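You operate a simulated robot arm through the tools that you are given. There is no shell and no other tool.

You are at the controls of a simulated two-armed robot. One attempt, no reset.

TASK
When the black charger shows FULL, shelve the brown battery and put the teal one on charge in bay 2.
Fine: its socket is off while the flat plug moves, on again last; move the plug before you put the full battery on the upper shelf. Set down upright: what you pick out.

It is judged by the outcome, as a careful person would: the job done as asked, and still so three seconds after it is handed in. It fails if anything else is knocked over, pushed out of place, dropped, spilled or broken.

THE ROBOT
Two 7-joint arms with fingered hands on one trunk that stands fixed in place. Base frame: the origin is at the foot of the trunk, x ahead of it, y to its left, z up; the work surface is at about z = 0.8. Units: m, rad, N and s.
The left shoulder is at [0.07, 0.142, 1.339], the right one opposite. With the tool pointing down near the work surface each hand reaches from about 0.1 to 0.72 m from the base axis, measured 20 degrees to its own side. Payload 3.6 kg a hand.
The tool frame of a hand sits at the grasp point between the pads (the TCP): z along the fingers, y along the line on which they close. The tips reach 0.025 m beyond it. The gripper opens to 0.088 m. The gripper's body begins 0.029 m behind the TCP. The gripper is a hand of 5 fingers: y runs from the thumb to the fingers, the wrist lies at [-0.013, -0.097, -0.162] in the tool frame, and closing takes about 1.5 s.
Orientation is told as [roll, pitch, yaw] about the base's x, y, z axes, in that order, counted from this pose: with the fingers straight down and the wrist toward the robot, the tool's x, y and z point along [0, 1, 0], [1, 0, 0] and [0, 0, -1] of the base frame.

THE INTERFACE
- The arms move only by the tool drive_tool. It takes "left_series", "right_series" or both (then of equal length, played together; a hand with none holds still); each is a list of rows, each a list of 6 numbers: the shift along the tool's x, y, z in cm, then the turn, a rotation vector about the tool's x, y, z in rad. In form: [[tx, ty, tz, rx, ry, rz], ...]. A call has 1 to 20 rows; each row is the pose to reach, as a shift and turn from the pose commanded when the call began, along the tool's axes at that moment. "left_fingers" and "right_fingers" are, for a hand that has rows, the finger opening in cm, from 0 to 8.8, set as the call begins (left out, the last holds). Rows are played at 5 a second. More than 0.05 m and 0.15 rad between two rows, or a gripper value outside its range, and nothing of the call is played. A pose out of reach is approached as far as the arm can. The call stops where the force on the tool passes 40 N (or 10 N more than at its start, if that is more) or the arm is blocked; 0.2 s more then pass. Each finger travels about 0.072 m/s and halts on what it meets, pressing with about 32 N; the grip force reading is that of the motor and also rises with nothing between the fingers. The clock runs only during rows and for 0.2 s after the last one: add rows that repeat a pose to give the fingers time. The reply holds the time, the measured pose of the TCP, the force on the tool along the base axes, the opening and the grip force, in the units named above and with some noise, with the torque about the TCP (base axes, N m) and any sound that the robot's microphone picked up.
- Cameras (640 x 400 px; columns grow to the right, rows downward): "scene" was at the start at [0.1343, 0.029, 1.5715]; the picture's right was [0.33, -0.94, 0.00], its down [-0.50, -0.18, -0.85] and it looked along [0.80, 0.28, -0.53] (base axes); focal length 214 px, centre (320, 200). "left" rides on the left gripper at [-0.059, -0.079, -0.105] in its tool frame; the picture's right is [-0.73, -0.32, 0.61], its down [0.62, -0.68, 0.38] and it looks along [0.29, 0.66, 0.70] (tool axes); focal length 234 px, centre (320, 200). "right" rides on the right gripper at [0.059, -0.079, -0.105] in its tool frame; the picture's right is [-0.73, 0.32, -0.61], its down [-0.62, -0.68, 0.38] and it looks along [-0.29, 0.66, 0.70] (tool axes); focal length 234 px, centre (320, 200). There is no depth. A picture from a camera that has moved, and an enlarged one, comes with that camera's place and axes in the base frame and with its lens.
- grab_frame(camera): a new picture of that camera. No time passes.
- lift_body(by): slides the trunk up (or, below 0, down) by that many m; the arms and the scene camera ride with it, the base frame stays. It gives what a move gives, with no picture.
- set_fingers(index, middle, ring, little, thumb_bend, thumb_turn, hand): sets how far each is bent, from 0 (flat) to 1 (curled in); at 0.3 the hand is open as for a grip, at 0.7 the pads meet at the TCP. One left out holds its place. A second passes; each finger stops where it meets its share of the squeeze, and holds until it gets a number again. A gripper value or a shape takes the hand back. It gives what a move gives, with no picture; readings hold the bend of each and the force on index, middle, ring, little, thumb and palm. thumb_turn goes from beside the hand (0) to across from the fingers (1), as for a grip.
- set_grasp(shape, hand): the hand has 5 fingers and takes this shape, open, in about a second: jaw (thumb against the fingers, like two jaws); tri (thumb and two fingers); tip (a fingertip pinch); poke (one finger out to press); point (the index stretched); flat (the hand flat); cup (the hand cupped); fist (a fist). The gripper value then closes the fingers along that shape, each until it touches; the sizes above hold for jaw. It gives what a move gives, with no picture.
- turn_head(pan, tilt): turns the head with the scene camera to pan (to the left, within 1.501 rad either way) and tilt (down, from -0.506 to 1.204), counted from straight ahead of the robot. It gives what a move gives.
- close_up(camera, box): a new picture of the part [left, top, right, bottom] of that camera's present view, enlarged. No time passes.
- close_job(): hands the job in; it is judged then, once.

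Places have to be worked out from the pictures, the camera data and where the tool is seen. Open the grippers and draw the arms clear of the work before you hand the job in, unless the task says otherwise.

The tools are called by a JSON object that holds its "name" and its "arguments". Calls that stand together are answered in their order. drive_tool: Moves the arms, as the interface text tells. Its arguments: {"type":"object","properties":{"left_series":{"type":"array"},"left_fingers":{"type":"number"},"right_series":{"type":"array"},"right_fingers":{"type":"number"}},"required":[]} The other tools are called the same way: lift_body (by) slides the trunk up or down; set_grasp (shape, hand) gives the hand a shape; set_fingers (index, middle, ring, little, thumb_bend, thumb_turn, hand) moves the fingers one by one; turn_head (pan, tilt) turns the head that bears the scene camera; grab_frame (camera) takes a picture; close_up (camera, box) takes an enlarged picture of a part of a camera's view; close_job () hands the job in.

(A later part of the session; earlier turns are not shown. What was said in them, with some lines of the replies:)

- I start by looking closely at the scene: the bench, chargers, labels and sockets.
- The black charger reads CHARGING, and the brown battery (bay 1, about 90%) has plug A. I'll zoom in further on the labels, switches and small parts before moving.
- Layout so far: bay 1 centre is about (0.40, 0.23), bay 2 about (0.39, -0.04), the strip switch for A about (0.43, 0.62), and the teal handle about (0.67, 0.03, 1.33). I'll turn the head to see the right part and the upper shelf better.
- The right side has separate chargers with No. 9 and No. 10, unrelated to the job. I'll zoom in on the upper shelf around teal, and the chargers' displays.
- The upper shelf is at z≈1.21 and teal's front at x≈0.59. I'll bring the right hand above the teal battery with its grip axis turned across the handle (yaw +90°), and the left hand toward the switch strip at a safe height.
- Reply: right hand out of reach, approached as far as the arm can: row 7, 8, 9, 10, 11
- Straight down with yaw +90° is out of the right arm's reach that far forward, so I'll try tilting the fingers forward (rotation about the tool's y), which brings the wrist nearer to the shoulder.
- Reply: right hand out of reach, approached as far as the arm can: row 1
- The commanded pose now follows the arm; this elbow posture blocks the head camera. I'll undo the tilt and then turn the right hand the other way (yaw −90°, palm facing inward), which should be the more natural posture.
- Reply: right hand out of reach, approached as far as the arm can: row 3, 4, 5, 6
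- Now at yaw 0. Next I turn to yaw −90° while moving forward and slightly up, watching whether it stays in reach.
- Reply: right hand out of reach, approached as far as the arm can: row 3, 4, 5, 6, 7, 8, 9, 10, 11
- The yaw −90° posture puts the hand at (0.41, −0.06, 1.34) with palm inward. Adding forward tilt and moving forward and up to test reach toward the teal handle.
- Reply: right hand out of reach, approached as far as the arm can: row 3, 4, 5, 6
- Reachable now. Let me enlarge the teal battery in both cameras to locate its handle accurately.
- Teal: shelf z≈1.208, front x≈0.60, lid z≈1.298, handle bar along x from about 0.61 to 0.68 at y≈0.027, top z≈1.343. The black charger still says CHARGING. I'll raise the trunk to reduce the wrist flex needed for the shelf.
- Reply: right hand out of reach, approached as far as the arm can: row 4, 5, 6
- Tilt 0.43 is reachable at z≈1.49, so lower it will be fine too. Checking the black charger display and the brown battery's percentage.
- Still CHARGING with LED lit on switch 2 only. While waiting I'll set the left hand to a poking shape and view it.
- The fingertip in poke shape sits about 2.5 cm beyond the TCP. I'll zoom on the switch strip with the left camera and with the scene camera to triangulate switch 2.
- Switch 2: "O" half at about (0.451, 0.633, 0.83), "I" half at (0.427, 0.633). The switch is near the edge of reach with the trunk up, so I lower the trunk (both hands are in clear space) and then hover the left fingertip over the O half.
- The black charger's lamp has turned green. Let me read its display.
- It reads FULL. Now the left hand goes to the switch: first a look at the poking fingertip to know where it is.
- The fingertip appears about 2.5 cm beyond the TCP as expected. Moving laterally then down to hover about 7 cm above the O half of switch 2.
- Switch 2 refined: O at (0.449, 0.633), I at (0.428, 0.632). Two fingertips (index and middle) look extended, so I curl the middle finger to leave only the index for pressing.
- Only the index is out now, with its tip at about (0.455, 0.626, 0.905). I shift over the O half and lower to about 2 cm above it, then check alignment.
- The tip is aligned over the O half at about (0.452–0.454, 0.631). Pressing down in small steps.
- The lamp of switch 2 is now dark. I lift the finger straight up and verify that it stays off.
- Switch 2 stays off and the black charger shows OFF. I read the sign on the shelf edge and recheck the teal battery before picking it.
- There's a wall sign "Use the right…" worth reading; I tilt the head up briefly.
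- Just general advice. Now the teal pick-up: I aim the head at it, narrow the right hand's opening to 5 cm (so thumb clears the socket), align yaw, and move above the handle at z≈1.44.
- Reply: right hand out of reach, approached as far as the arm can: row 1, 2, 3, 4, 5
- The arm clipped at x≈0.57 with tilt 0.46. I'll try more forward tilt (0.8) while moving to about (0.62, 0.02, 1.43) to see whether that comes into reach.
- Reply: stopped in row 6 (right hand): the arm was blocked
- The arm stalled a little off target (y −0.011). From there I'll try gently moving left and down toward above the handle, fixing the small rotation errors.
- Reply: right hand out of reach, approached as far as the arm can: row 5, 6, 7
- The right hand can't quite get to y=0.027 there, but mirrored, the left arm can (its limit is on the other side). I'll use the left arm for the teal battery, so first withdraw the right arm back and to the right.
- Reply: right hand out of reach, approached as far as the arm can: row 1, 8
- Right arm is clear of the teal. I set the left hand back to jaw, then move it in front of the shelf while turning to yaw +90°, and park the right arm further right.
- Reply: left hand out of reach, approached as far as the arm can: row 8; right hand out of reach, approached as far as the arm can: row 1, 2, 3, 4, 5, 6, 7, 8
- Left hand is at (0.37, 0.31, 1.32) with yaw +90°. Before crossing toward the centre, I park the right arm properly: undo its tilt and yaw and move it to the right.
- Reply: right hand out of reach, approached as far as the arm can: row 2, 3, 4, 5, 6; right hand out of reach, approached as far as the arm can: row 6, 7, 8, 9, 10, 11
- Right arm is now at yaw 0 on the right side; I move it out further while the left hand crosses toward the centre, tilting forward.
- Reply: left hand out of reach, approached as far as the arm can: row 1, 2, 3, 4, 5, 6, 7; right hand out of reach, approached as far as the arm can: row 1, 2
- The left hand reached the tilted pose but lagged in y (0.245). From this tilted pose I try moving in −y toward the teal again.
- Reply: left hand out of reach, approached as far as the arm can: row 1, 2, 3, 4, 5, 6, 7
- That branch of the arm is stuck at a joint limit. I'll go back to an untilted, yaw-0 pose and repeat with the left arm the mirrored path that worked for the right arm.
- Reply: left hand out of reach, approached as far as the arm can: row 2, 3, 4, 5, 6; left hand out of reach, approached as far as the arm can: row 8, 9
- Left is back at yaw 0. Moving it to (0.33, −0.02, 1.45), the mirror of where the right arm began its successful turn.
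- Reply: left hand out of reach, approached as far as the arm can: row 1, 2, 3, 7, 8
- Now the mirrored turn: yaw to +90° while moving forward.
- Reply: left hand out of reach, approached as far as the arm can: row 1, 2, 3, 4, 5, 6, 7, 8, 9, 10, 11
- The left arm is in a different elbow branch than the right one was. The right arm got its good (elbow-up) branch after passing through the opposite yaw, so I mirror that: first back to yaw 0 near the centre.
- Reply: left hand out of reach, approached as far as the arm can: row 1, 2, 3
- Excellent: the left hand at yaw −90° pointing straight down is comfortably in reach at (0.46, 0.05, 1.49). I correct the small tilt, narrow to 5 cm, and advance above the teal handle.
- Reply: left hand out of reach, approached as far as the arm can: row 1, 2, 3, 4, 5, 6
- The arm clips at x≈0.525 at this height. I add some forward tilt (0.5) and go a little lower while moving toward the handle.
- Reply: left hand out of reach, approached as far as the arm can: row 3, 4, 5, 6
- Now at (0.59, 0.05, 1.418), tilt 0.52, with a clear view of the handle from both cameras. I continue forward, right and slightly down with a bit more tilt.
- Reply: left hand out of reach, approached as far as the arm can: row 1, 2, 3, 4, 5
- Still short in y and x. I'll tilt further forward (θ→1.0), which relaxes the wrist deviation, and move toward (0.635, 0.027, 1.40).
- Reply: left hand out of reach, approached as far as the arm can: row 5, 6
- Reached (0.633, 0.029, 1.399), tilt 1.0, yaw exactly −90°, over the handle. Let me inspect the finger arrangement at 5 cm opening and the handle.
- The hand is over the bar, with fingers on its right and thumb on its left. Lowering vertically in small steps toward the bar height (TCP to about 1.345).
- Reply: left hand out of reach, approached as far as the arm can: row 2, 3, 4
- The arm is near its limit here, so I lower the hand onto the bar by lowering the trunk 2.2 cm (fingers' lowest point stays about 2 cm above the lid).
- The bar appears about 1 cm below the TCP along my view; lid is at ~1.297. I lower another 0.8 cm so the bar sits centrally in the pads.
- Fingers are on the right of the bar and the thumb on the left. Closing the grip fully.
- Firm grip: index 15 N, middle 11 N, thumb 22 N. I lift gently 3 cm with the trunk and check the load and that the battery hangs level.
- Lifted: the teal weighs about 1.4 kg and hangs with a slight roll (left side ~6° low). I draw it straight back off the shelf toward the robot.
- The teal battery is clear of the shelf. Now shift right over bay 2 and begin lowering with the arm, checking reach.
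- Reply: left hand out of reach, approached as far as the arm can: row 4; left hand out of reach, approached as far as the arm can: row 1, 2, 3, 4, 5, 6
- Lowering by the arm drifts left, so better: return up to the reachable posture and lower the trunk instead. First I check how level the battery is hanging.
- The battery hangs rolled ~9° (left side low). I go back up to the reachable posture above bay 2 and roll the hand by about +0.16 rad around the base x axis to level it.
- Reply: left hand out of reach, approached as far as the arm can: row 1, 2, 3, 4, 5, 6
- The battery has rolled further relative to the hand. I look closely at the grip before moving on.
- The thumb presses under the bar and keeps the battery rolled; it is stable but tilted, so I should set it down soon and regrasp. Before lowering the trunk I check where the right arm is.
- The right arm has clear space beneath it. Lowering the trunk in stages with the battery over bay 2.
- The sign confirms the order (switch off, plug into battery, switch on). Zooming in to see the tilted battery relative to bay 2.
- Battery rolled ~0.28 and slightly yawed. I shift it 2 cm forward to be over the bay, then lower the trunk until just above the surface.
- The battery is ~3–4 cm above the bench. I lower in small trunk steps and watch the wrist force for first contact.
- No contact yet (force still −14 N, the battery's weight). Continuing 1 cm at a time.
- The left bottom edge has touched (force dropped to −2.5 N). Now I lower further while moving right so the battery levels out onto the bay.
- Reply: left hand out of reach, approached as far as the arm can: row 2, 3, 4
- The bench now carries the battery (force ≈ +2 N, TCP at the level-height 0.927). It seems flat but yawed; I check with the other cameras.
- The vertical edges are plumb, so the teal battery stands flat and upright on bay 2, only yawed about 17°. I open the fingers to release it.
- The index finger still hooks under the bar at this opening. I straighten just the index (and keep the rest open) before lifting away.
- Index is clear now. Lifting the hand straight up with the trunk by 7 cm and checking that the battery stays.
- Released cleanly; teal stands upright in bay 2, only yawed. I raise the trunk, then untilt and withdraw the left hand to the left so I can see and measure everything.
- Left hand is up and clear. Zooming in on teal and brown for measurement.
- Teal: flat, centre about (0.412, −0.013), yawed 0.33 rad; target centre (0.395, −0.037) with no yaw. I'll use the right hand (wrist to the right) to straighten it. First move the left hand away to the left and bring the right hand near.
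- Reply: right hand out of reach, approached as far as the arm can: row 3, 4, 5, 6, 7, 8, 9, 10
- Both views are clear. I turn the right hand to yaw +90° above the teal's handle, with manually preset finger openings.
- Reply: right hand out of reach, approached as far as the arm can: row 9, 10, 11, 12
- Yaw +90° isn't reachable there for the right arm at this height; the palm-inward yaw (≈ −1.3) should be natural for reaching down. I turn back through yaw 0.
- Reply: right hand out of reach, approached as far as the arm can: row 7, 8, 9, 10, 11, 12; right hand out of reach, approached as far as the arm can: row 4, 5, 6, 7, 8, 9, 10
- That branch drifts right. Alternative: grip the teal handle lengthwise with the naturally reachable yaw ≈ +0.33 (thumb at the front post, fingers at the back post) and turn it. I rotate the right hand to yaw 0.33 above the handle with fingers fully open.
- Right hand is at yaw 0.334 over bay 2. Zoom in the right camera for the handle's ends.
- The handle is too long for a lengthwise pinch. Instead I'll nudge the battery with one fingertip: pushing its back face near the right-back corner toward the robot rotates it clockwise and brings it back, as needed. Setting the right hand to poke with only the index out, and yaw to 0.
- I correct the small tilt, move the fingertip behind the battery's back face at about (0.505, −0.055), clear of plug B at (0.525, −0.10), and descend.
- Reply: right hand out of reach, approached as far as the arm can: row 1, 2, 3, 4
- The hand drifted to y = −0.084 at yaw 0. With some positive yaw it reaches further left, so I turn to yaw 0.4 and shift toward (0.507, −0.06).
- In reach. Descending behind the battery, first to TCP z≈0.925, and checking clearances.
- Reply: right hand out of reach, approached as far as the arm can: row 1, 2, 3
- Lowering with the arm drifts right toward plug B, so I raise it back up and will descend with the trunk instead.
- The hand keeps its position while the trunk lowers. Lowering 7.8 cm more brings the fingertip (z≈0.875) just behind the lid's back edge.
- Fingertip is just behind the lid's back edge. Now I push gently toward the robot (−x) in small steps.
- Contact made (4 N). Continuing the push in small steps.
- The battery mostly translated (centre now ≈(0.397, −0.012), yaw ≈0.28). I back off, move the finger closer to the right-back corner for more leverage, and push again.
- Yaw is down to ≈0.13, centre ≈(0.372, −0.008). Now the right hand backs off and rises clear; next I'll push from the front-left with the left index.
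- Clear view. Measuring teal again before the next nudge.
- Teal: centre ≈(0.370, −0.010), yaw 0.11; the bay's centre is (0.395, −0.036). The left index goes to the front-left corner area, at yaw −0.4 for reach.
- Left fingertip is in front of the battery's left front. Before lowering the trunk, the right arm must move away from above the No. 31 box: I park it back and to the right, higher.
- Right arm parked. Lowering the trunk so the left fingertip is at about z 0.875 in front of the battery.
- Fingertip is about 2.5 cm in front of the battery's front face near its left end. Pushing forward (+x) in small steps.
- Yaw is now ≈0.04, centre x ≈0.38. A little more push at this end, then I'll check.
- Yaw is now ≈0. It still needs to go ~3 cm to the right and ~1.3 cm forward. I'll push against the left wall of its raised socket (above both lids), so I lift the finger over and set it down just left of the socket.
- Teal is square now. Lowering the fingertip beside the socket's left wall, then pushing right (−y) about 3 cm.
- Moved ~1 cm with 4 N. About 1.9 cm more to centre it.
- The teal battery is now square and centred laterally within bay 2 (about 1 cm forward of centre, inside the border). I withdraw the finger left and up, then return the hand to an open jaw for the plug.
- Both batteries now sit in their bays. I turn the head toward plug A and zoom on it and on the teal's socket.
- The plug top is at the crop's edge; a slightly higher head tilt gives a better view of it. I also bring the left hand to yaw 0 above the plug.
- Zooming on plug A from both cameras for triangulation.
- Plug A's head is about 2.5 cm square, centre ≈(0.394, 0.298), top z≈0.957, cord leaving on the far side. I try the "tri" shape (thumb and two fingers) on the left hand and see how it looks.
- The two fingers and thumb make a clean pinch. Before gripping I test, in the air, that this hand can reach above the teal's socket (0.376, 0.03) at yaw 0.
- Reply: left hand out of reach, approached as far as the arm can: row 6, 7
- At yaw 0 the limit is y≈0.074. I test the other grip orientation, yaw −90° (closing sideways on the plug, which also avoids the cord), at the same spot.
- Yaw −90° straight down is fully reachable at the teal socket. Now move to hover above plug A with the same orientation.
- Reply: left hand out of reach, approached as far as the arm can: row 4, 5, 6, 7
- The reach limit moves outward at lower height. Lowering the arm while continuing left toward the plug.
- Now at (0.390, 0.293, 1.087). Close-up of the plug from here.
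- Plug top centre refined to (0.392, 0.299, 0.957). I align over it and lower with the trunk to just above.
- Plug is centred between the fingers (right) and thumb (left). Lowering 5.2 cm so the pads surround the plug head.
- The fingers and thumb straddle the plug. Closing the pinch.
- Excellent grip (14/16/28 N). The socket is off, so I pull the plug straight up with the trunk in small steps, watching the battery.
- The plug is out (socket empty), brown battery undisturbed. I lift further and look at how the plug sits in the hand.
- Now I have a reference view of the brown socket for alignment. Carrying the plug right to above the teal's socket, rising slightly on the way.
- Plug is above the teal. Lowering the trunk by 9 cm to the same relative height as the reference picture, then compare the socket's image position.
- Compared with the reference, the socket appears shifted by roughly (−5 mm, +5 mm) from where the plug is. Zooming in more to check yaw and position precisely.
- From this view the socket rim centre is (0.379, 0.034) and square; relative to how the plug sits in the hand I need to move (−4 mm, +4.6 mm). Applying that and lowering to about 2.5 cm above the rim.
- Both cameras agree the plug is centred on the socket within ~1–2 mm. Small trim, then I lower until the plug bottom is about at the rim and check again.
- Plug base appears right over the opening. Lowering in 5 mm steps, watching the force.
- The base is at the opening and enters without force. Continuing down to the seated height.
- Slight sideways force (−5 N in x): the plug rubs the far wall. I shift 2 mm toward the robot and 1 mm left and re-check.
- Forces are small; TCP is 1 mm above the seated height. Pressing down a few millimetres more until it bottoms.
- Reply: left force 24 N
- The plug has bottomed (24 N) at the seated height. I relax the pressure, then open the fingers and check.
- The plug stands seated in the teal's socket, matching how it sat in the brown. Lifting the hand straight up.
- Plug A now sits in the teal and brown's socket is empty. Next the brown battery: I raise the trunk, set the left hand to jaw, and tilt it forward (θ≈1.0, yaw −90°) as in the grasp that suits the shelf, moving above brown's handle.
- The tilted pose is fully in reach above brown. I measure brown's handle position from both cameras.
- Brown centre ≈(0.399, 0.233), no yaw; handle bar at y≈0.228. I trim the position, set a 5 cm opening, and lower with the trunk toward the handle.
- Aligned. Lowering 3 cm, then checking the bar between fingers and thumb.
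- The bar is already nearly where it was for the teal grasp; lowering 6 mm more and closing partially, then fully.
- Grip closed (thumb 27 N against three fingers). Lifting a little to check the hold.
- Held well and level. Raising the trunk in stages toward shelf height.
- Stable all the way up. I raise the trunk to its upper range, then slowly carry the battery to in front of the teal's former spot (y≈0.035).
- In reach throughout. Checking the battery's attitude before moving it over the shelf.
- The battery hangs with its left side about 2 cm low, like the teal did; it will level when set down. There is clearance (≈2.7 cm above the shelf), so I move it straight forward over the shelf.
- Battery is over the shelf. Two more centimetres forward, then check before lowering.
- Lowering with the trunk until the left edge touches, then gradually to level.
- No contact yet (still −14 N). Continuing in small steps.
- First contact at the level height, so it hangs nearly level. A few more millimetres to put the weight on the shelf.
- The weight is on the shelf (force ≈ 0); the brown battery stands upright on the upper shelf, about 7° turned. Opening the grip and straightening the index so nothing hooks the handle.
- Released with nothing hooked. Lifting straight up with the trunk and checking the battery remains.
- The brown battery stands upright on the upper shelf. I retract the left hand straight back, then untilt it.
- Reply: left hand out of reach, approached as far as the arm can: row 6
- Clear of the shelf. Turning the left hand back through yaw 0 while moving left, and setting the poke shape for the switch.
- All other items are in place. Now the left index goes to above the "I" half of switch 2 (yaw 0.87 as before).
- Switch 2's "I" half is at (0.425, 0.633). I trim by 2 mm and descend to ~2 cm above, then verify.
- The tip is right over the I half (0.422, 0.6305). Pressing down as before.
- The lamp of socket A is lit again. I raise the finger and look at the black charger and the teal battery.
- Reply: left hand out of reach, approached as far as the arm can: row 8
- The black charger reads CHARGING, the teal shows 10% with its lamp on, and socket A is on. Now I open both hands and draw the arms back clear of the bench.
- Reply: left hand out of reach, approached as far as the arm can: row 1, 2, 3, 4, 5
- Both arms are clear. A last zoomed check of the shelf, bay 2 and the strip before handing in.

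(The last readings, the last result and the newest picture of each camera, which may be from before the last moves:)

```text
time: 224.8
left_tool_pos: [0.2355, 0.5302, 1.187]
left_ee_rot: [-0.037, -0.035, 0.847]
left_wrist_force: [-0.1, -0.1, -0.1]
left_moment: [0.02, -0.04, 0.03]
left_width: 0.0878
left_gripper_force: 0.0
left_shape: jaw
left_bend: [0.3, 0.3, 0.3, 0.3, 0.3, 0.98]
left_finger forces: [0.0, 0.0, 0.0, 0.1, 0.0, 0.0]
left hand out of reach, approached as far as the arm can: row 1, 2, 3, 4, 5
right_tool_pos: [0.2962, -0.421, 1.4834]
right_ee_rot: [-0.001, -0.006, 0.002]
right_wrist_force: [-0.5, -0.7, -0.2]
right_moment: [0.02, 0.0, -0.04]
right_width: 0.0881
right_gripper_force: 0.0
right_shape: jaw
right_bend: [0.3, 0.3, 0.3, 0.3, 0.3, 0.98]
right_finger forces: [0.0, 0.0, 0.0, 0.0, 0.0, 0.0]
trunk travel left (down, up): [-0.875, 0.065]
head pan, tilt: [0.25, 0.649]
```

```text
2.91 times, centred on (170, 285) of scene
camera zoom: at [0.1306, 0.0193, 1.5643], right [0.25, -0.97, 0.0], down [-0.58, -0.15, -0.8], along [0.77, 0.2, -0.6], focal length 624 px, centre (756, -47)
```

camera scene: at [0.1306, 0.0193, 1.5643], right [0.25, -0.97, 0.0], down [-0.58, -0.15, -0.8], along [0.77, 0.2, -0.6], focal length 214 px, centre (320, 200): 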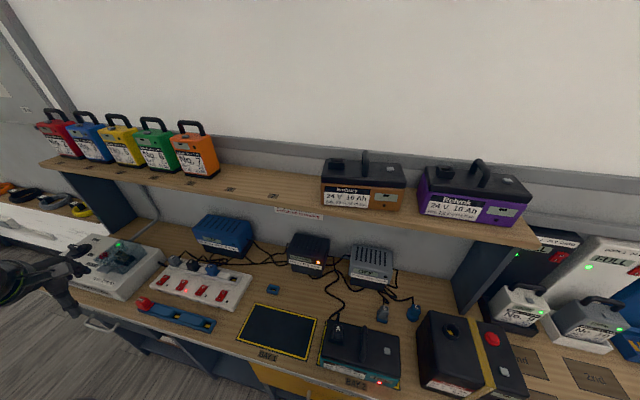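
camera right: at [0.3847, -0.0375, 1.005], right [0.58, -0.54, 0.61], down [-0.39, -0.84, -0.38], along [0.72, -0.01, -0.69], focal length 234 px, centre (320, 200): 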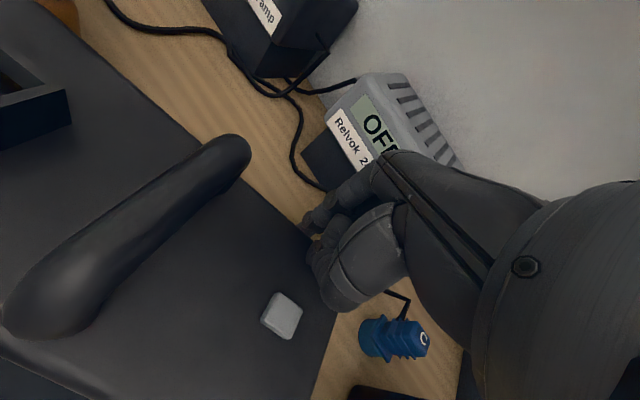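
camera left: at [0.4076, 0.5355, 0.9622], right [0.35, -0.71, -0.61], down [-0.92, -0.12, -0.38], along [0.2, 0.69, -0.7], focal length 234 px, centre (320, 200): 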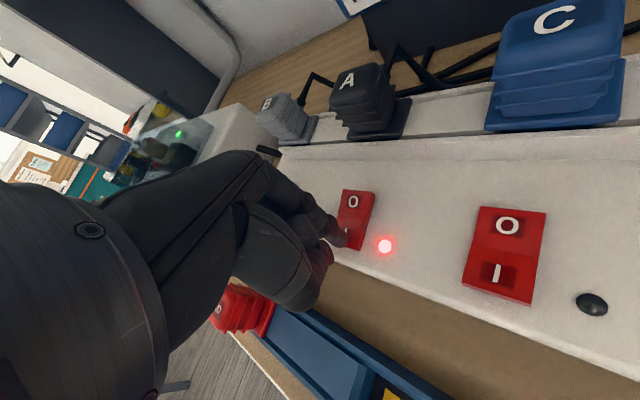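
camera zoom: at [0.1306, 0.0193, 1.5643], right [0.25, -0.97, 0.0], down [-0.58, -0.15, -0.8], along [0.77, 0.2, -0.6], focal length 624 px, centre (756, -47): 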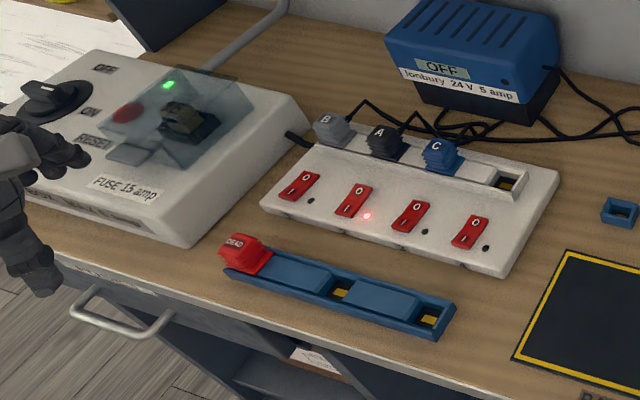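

Brown stands upright on the upper shelf and teal is in bay 2 on plug A, reading 10%. The black charger shows CHARGING, socket A is on, and everything else looks undisturbed. Handing in.

{"name": "close_job", "arguments": {}}

```text
The job is handed in.
```

The job is done and handed in. I haven't seen the judging result.

- **Brown battery:** it stands upright on the upper shelf in the teal's old spot, turned about 7°.
- **Teal battery:** it stands in bay 2, about 1 cm forward of centre but inside the border. The flat plug (A) is seated in it. The teal reads 10% and the black charger shows CHARGING.
- **Order:**
  1. I waited until the black charger showed FULL.
  2. I switched its socket off.
  3. I moved the teal to bay 2.
  4. I moved the plug from brown to teal.
  5. I shelved the brown battery.
  6. I switched the socket on last.

The teal twisted in my grip on the way down and landed about 19° off square. I straightened it with gentle fingertip pushes before plugging it in, while the socket was off.

The final pictures show everything else where it was. Both hands are open and clear of the bench.
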